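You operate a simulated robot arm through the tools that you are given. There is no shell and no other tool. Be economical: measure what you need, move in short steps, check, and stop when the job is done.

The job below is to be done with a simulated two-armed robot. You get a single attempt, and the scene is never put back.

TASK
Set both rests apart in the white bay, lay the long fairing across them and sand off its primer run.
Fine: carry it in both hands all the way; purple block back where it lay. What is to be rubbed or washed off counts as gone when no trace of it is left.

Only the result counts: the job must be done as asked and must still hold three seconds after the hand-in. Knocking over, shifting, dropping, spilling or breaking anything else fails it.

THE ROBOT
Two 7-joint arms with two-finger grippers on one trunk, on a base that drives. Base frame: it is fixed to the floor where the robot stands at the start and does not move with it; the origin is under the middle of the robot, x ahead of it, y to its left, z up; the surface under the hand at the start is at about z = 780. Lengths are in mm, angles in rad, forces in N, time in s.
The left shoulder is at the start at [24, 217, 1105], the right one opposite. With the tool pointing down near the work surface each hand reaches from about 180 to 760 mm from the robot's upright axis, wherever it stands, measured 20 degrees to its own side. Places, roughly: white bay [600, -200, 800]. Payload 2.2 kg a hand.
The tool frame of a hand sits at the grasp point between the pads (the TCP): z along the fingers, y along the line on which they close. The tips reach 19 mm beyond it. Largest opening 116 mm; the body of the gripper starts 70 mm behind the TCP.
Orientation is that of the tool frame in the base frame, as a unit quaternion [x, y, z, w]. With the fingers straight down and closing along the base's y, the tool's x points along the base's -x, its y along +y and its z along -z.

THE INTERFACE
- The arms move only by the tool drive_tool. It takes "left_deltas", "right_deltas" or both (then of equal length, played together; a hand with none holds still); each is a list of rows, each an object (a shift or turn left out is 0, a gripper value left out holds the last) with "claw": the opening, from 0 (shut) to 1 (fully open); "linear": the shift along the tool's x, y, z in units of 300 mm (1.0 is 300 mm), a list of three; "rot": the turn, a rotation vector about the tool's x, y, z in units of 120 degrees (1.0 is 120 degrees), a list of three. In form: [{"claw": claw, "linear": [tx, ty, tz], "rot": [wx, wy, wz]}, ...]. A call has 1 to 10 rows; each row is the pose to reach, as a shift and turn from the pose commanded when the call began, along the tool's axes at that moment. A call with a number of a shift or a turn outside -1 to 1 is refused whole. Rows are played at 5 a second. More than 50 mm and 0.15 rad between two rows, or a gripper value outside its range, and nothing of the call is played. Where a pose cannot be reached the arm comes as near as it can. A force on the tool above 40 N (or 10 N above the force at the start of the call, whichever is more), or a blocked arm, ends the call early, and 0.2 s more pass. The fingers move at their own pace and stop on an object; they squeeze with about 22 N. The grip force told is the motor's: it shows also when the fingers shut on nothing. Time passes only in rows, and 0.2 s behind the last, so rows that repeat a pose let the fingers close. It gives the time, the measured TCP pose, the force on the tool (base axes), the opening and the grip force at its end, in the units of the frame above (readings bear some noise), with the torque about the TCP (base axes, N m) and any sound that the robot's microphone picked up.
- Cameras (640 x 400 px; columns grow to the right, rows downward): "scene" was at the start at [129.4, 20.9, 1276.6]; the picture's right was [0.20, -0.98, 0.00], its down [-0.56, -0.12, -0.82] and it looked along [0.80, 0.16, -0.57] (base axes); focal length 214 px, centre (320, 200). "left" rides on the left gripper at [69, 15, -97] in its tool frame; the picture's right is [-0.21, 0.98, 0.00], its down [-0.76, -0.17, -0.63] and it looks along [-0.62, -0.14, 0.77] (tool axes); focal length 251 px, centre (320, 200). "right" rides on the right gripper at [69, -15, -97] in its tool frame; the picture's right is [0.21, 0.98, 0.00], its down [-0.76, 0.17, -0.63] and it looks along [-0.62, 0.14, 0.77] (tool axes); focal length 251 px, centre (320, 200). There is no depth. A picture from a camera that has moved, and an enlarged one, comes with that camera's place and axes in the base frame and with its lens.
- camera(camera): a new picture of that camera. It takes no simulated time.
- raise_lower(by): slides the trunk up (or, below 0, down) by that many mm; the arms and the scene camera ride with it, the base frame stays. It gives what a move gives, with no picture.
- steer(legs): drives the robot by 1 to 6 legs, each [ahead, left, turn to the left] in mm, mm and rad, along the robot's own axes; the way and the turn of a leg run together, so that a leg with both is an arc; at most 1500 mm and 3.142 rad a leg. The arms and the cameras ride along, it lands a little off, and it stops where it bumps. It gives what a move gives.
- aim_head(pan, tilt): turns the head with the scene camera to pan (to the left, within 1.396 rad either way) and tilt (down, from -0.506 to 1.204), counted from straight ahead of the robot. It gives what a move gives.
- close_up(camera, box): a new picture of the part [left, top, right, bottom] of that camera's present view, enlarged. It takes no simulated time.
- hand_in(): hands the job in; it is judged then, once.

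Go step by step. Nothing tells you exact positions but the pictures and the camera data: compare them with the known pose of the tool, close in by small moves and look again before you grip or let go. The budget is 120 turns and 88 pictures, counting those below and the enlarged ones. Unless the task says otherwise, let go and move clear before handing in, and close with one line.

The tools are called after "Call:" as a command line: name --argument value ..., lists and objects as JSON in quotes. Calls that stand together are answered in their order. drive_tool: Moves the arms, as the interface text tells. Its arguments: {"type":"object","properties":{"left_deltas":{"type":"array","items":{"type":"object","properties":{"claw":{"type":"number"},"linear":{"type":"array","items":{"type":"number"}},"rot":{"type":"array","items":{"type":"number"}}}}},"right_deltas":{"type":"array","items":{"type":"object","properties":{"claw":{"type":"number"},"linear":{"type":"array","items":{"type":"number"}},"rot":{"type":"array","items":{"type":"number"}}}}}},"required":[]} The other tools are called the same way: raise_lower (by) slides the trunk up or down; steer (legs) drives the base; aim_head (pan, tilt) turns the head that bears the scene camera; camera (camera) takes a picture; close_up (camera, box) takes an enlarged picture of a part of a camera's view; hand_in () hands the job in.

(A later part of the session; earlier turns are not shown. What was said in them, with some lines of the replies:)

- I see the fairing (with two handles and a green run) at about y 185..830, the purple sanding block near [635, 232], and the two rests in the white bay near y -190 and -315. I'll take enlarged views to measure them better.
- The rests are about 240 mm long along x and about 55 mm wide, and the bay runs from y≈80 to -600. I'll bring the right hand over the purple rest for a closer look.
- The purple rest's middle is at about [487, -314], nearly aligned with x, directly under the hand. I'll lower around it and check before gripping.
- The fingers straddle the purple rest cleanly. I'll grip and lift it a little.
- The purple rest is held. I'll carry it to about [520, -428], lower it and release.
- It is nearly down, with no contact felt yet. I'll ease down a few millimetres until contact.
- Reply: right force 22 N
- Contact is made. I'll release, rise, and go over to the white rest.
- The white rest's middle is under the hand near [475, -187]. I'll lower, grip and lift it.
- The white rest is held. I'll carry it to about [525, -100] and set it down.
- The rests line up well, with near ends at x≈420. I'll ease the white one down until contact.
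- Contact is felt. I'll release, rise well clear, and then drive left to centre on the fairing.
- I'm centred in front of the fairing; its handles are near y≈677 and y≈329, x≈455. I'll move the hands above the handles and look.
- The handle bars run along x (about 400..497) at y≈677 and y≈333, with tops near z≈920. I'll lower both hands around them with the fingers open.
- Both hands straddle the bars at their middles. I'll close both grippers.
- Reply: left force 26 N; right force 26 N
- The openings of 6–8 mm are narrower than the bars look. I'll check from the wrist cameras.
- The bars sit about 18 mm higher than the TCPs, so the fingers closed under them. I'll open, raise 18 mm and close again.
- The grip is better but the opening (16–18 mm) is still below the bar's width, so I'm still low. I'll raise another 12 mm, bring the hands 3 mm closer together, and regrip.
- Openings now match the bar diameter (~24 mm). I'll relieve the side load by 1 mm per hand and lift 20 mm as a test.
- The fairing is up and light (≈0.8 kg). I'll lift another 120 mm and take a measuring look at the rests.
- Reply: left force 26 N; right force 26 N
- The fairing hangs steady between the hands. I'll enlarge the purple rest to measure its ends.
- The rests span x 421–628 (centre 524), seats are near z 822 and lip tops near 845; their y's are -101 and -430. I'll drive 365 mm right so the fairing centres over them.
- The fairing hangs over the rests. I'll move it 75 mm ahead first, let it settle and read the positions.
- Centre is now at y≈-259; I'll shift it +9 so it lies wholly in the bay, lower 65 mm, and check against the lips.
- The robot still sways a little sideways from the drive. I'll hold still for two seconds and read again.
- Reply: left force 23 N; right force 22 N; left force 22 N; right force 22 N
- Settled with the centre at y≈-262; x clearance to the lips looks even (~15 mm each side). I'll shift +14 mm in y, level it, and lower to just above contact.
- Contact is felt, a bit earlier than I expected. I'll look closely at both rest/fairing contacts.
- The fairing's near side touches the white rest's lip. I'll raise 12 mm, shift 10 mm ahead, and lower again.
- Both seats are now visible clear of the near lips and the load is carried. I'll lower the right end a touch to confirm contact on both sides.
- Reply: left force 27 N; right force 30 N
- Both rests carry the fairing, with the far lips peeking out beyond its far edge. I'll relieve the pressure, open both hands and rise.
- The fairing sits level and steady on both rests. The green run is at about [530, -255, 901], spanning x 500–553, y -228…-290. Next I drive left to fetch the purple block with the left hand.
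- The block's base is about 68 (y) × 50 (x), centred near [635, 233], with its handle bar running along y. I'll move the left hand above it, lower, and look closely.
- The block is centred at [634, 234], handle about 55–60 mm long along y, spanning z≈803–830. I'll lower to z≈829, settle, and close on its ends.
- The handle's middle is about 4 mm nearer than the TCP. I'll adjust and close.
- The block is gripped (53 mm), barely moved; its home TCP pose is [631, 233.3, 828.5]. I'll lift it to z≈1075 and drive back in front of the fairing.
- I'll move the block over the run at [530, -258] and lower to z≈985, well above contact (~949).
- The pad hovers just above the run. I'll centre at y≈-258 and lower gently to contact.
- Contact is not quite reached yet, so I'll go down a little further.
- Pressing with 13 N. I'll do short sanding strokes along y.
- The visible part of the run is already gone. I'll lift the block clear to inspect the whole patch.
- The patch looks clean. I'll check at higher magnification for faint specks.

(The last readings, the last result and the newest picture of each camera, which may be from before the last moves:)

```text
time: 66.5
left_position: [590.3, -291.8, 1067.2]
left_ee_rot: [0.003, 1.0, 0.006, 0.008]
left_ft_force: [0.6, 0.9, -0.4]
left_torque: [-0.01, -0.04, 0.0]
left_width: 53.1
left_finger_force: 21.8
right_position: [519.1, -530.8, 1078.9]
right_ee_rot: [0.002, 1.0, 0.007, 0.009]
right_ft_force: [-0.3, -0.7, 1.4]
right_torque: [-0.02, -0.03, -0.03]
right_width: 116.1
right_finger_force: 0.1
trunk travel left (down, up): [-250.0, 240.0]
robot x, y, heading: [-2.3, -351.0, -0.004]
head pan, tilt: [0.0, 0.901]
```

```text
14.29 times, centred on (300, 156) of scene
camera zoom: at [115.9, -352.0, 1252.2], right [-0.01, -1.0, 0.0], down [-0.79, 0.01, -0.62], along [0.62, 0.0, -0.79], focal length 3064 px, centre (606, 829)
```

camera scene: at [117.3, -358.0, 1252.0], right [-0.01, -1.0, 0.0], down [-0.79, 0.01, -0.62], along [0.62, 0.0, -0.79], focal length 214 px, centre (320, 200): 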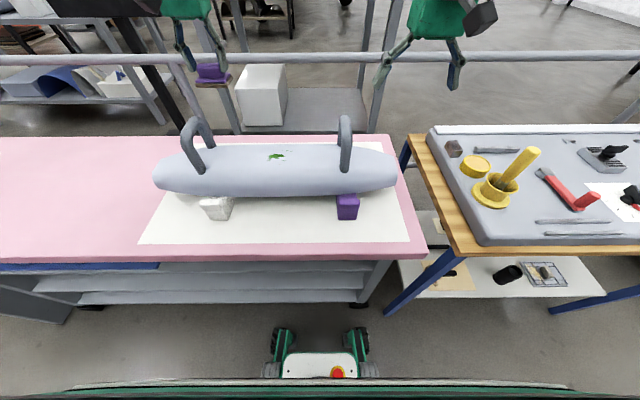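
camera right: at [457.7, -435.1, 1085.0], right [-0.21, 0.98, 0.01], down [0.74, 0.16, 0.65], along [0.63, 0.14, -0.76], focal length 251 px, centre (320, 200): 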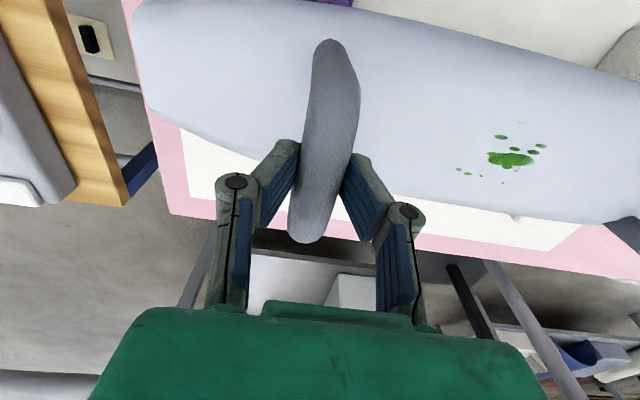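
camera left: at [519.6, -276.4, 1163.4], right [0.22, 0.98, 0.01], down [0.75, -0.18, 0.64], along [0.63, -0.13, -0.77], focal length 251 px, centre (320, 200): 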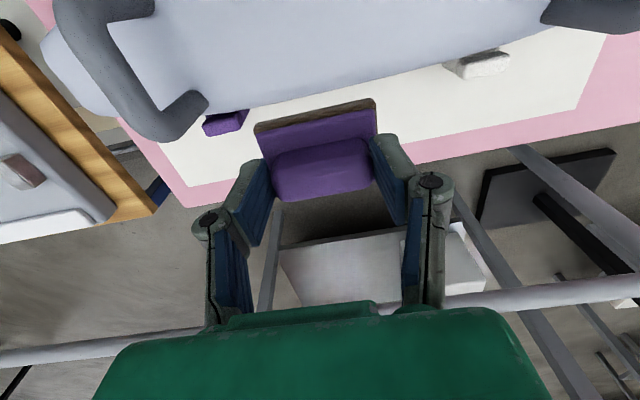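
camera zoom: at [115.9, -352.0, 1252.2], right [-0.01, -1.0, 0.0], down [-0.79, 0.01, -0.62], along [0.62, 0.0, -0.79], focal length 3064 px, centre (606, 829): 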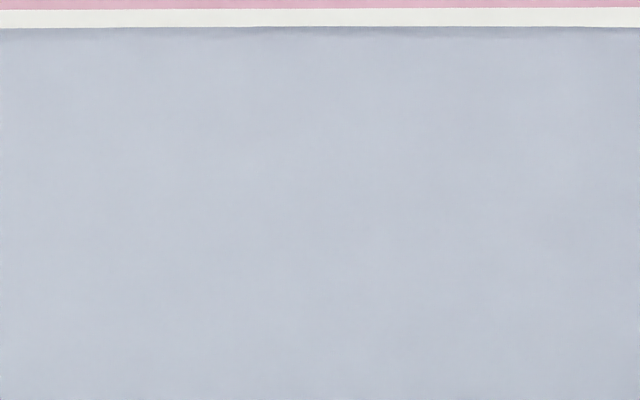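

No trace is left. I'll raise the block a bit and drive back left to return it.

Call:
drive_tool --left_deltas '[{"linear": [-0.06, 0, -0.06]}, {"linear": [-0.12, 0.05, -0.06]}]'

Call:
steer --legs '[[0, 350, 0]]'

Call:
drive_tool --left_deltas '[{"linear": [0, 0.1, 0]}, {"linear": [0, 0.22, 0]}, {"linear": [0, 0.35, 0]}, {"linear": [0, 0.48, 0]}, {"linear": [0, 0.48, 0.1]}, {"linear": [0, 0.48, 0.25]}, {"linear": [0, 0.48, 0.4]}, {"linear": [0, 0.48, 0.4]}, {"linear": [0, 0.48, 0.4]}, {"linear": [0, 0.48, 0.4]}]'

Call:
drive_tool --left_deltas '[{"linear": [0, 0, 0]}, {"linear": [0, 0, 0]}, {"linear": [0, 0, 0]}, {"linear": [0, 0, 0]}, {"linear": [0, 0, 0]}, {"linear": [0, 0, 0]}, {"linear": [0, 0, 0]}, {"linear": [0, 0, 0]}, {"linear": [0, 0, 0]}, {"linear": [0, 0, 0]}]'

```text
time: 67.1
left_position: [627.0, -282.5, 1084.4]
left_ee_rot: [0.003, 1.0, 0.007, 0.007]
left_ft_force: [0.0, 0.0, -1.0]
left_torque: [0.01, 0.0, -0.01]
left_width: 53.5
left_finger_force: 22.6
right_position: [521.5, -535.9, 1077.4]
right_ee_rot: [0.003, 1.0, 0.008, 0.008]
right_ft_force: [-0.1, -0.6, -0.2]
right_torque: [0.05, 0.03, 0.0]
right_width: 116.0
right_finger_force: 0.1
trunk travel left (down, up): [-250.0, 240.0]
robot x, y, heading: [-3.7, -356.6, -0.005]
head pan, tilt: [0.0, 0.901]
```

```text
time: 69.3
left_position: [628.7, 60.5, 1085.4]
left_ee_rot: [0.002, 1.0, 0.011, 0.007]
left_ft_force: [0.0, -0.3, -0.3]
left_torque: [0.04, 0.01, 0.0]
left_width: 53.3
left_finger_force: 22.1
right_position: [522.2, -194.3, 1076.9]
right_ee_rot: [0.002, 1.0, 0.012, 0.008]
right_ft_force: [-0.1, 0.5, 0.5]
right_torque: [0.07, 0.03, 0.0]
right_width: 116.2
right_finger_force: 0.0
trunk travel left (down, up): [-250.0, 240.0]
robot x, y, heading: [1.1, -3.1, -0.009]
head pan, tilt: [0.0, 0.901]
```

```text
time: 71.5
left_position: [627.6, 216.9, 968.4]
left_ee_rot: [0.002, 1.0, 0.004, 0.01]
left_ft_force: [0.3, -0.1, 0.6]
left_torque: [-0.01, 0.0, 0.0]
left_width: 53.2
left_finger_force: 22.1
right_position: [519.6, -179.3, 1081.1]
right_ee_rot: [0.003, 1.0, 0.006, 0.01]
right_ft_force: [0.0, 0.5, 0.3]
right_torque: [0.01, -0.02, -0.02]
right_width: 116.3
right_finger_force: 0.0
trunk travel left (down, up): [-250.0, 240.0]
robot x, y, heading: [-0.4, -7.1, -0.006]
head pan, tilt: [0.0, 0.901]
```

```text
time: 73.8
left_position: [628.7, 216.8, 969.6]
left_ee_rot: [0.003, 1.0, 0.004, 0.01]
left_ft_force: [-0.6, 0.1, -0.5]
left_torque: [0.01, 0.0, -0.01]
left_width: 53.2
left_finger_force: 22.0
right_position: [518.7, -182.0, 1081.4]
right_ee_rot: [0.002, 1.0, 0.006, 0.009]
right_ft_force: [0.3, -1.0, 0.5]
right_torque: [0.01, 0.02, 0.02]
right_width: 115.8
right_finger_force: 0.0
trunk travel left (down, up): [-250.0, 240.0]
robot x, y, heading: [3.4, -7.1, -0.007]
head pan, tilt: [0.0, 0.901]
```

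Settled. I'll move to above home [631, 233.3] and lower to about z 836.

Call:
drive_tool --left_deltas '[{"linear": [-0.009, 0.055, 0]}, {"linear": [-0.009, 0.055, 0.12]}, {"linear": [-0.009, 0.055, 0.25]}, {"linear": [-0.009, 0.055, 0.37]}, {"linear": [-0.009, 0.055, 0.44]}, {"linear": [-0.009, 0.055, 0.44]}, {"linear": [-0.009, 0.055, 0.44]}]'

Call:
camera --camera "left"

Call:
close_up --camera "scene" --box '[210, 120, 280, 180]'

```text
time: 75.3
left_position: [632.8, 236.4, 837.6]
left_ee_rot: [0.002, 1.0, 0.005, 0.01]
left_ft_force: [-0.1, -0.6, -0.9]
left_torque: [-0.01, 0.01, 0.02]
left_width: 53.1
left_finger_force: 22.0
right_position: [519.1, -180.2, 1080.8]
right_ee_rot: [0.004, 1.0, 0.006, 0.009]
right_ft_force: [0.7, 0.4, 0.1]
right_torque: [0.0, -0.02, 0.01]
right_width: 116.0
right_finger_force: 0.2
trunk travel left (down, up): [-250.0, 240.0]
robot x, y, heading: [0.3, -5.6, -0.007]
head pan, tilt: [0.0, 0.901]
```

```text
22 pictures are left
camera left: at [562.9, 250.7, 932.2], right [0.22, 0.98, 0.01], down [0.74, -0.18, 0.65], along [0.63, -0.13, -0.76], focal length 251 px, centre (320, 200)
```

left: 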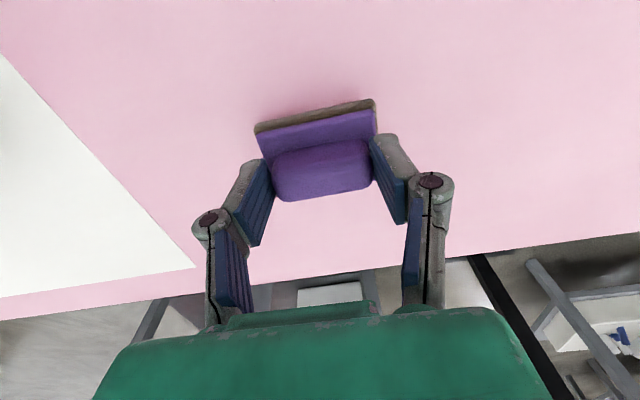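

```text
6.67 times, centred on (245, 150) of scene
camera zoom: at [120.1, -4.4, 1251.9], right [-0.01, -1.0, 0.0], down [-0.79, 0.0, -0.62], along [0.62, 0.0, -0.79], focal length 1430 px, centre (820, 533)
```

zoom: 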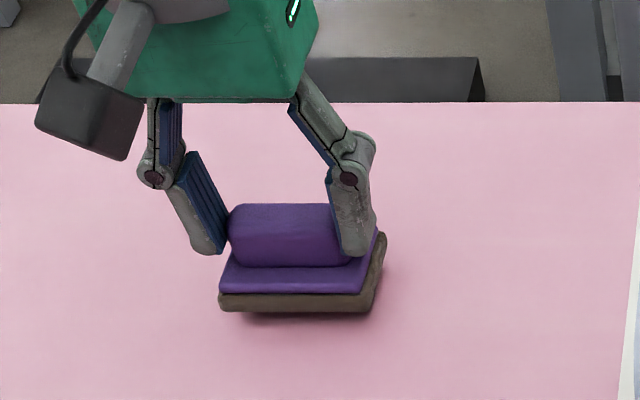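

I'm about 2–3 mm off; I'll correct and lower to touch.

Call:
drive_tool --left_deltas '[{"linear": [0.006, -0.01, 0]}, {"linear": [0.006, -0.01, 0.015]}, {"linear": [0.006, -0.01, 0.028]}, {"linear": [0.006, -0.01, 0.033]}]'

Call:
close_up --camera "scene" --box '[210, 120, 280, 180]'

```text
time: 76.3
left_position: [631.1, 230.9, 827.8]
left_ee_rot: [0.002, 1.0, 0.004, 0.011]
left_ft_force: [-0.1, -0.5, 2.3]
left_torque: [0.06, 0.03, -0.01]
left_width: 53.2
left_finger_force: 22.0
right_position: [518.4, -181.1, 1080.6]
right_ee_rot: [0.002, 1.0, 0.005, 0.011]
right_ft_force: [-0.9, 0.4, 0.4]
right_torque: [-0.02, 0.01, 0.0]
right_width: 116.2
right_finger_force: 0.0
trunk travel left (down, up): [-250.0, 240.0]
robot x, y, heading: [-3.5, -4.2, -0.006]
head pan, tilt: [0.0, 0.901]
```

```text
6.67 times, centred on (245, 150) of scene
camera zoom: at [119.5, -4.6, 1252.1], right [-0.01, -1.0, 0.0], down [-0.79, 0.01, -0.62], along [0.62, 0.0, -0.79], focal length 1430 px, centre (820, 533)
```

zoom: 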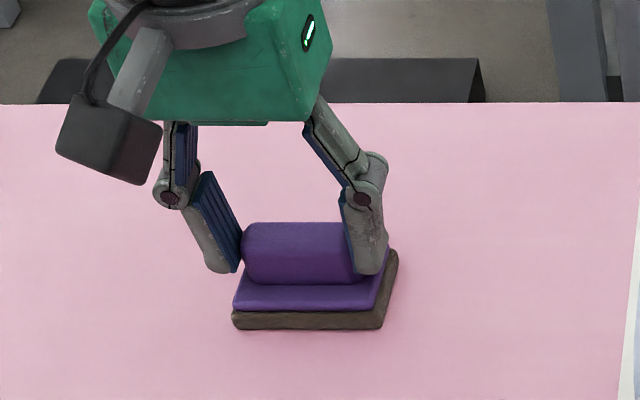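

The block matches its original place within a couple of millimetres and is just touching. I'll press down slightly to seat it, then open.

Call:
drive_tool --left_deltas '[{"linear": [0.005, 0.002, 0.004]}, {"linear": [0.005, 0.002, 0.007]}]'

Call:
close_up --camera "scene" --box '[210, 120, 280, 180]'

```text
time: 77.0
left_position: [632.3, 232.6, 827.0]
left_ee_rot: [0.003, 1.0, 0.004, 0.012]
left_ft_force: [4.9, -1.0, 13.8]
left_torque: [-0.03, -0.02, 0.0]
left_width: 53.0
left_finger_force: 21.9
right_position: [518.2, -181.3, 1081.2]
right_ee_rot: [0.003, 1.0, 0.006, 0.01]
right_ft_force: [-0.7, 0.0, -0.6]
right_torque: [0.0, -0.01, 0.0]
right_width: 116.1
right_finger_force: 0.1
trunk travel left (down, up): [-250.0, 240.0]
robot x, y, heading: [3.3, -3.5, -0.008]
head pan, tilt: [0.0, 0.901]
```

```text
6.67 times, centred on (245, 150) of scene
camera zoom: at [118.6, -5.7, 1252.3], right [-0.01, -1.0, 0.0], down [-0.79, 0.01, -0.62], along [0.62, 0.0, -0.79], focal length 1430 px, centre (820, 533)
```

zoom: 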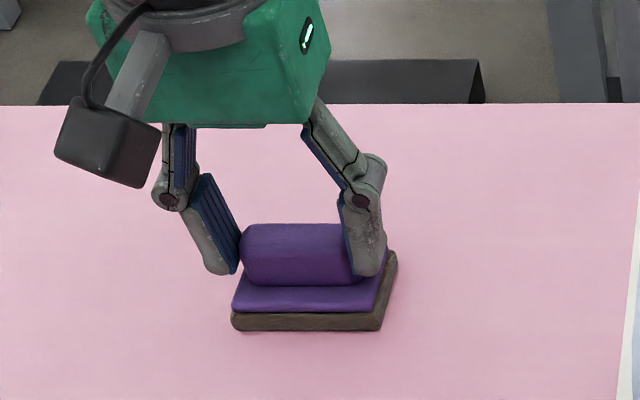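

Seated; compared with the table edge it is about 3 mm too far. I'll nudge it back 3 mm, release and rise.

Call:
drive_tool --left_deltas '[{"linear": [0, 0, -0.008]}, {"linear": [0.01, 0, -0.008]}, {"linear": [0.01, 0, -0.002]}, {"linear": [0.01, 0, -0.002], "claw": 1}, {"linear": [0.01, 0, -0.002]}, {"linear": [0.01, 0, -0.002]}, {"linear": [0.01, 0, -0.1]}, {"linear": [0.01, 0, -0.25]}, {"linear": [0.01, 0, -0.4]}, {"linear": [0.01, 0, -0.55]}]'

Call:
camera --camera "scene"

Call:
close_up --camera "scene" --box '[210, 120, 280, 180]'

Call:
close_up --camera "scene" --box '[270, 100, 590, 260]'

```text
time: 79.2
left_position: [623.3, 230.2, 993.0]
left_ee_rot: [0.003, 1.0, 0.004, 0.011]
left_ft_force: [-0.7, 0.5, -0.3]
left_torque: [-0.03, 0.02, 0.0]
left_width: 116.0
left_finger_force: 0.0
right_position: [517.2, -181.4, 1081.7]
right_ee_rot: [0.002, 1.0, 0.006, 0.01]
right_ft_force: [-0.8, -0.2, -0.5]
right_torque: [0.01, -0.02, 0.0]
right_width: 116.0
right_finger_force: 0.0
trunk travel left (down, up): [-250.0, 240.0]
robot x, y, heading: [1.8, -5.2, -0.005]
head pan, tilt: [0.0, 0.901]
```

```text
18 pictures are left
camera scene: at [118.0, -4.8, 1252.2], right [-0.01, -1.0, 0.0], down [-0.79, 0.01, -0.62], along [0.62, 0.0, -0.79], focal length 214 px, centre (320, 200)
```

scene: 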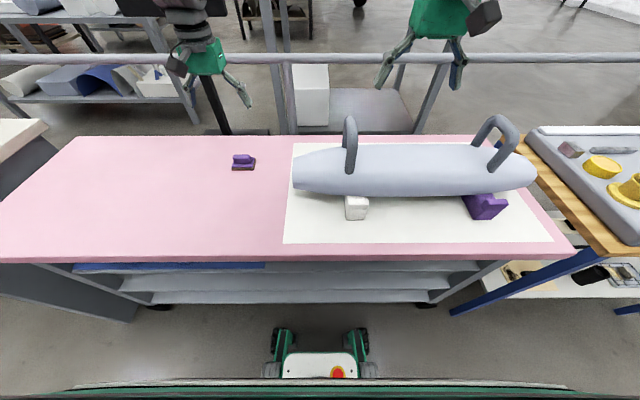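

```text
6.67 times, centred on (245, 150) of scene
camera zoom: at [118.0, -4.8, 1252.2], right [-0.01, -1.0, 0.0], down [-0.79, 0.01, -0.62], along [0.62, 0.0, -0.79], focal length 1430 px, centre (820, 533)
```

zoom: 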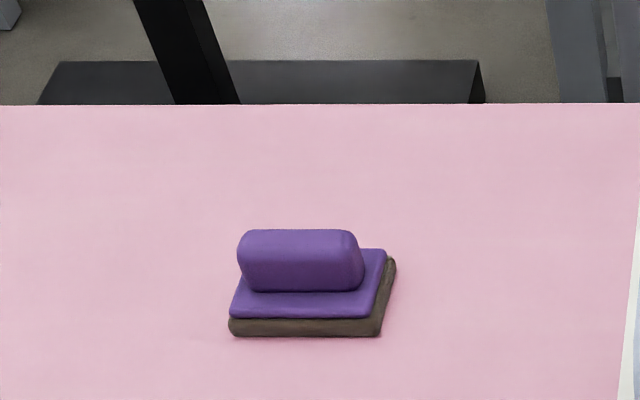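

```text
2.00 times, centred on (430, 180) of scene
camera zoom: at [118.0, -4.8, 1252.2], right [-0.01, -1.0, 0.0], down [-0.79, 0.01, -0.62], along [0.62, 0.0, -0.79], focal length 429 px, centre (100, 240)
```

zoom: 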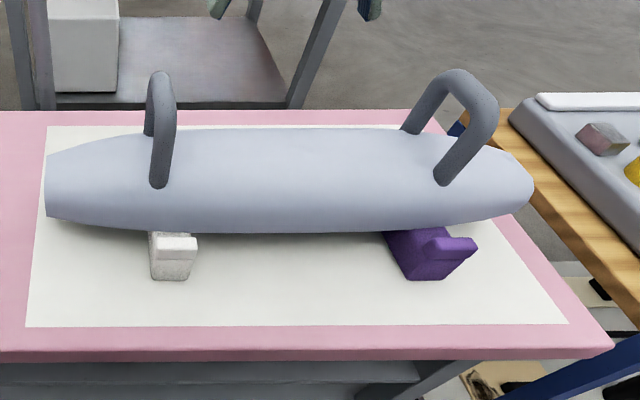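

The block is back in its place (within 1–2 mm), the fairing rests clean and steady across both spread rests in the bay, and both hands are clear. I'm handing in.

Call:
hand_in

```text
The job is handed in.
```

The job is handed in. Both rests stand about 330 mm apart in the white bay with the long fairing across them, carried there in both hands. The primer run is sanded off with no trace visible in close-ups, and the purple block is back within about 2 mm of where it lay.
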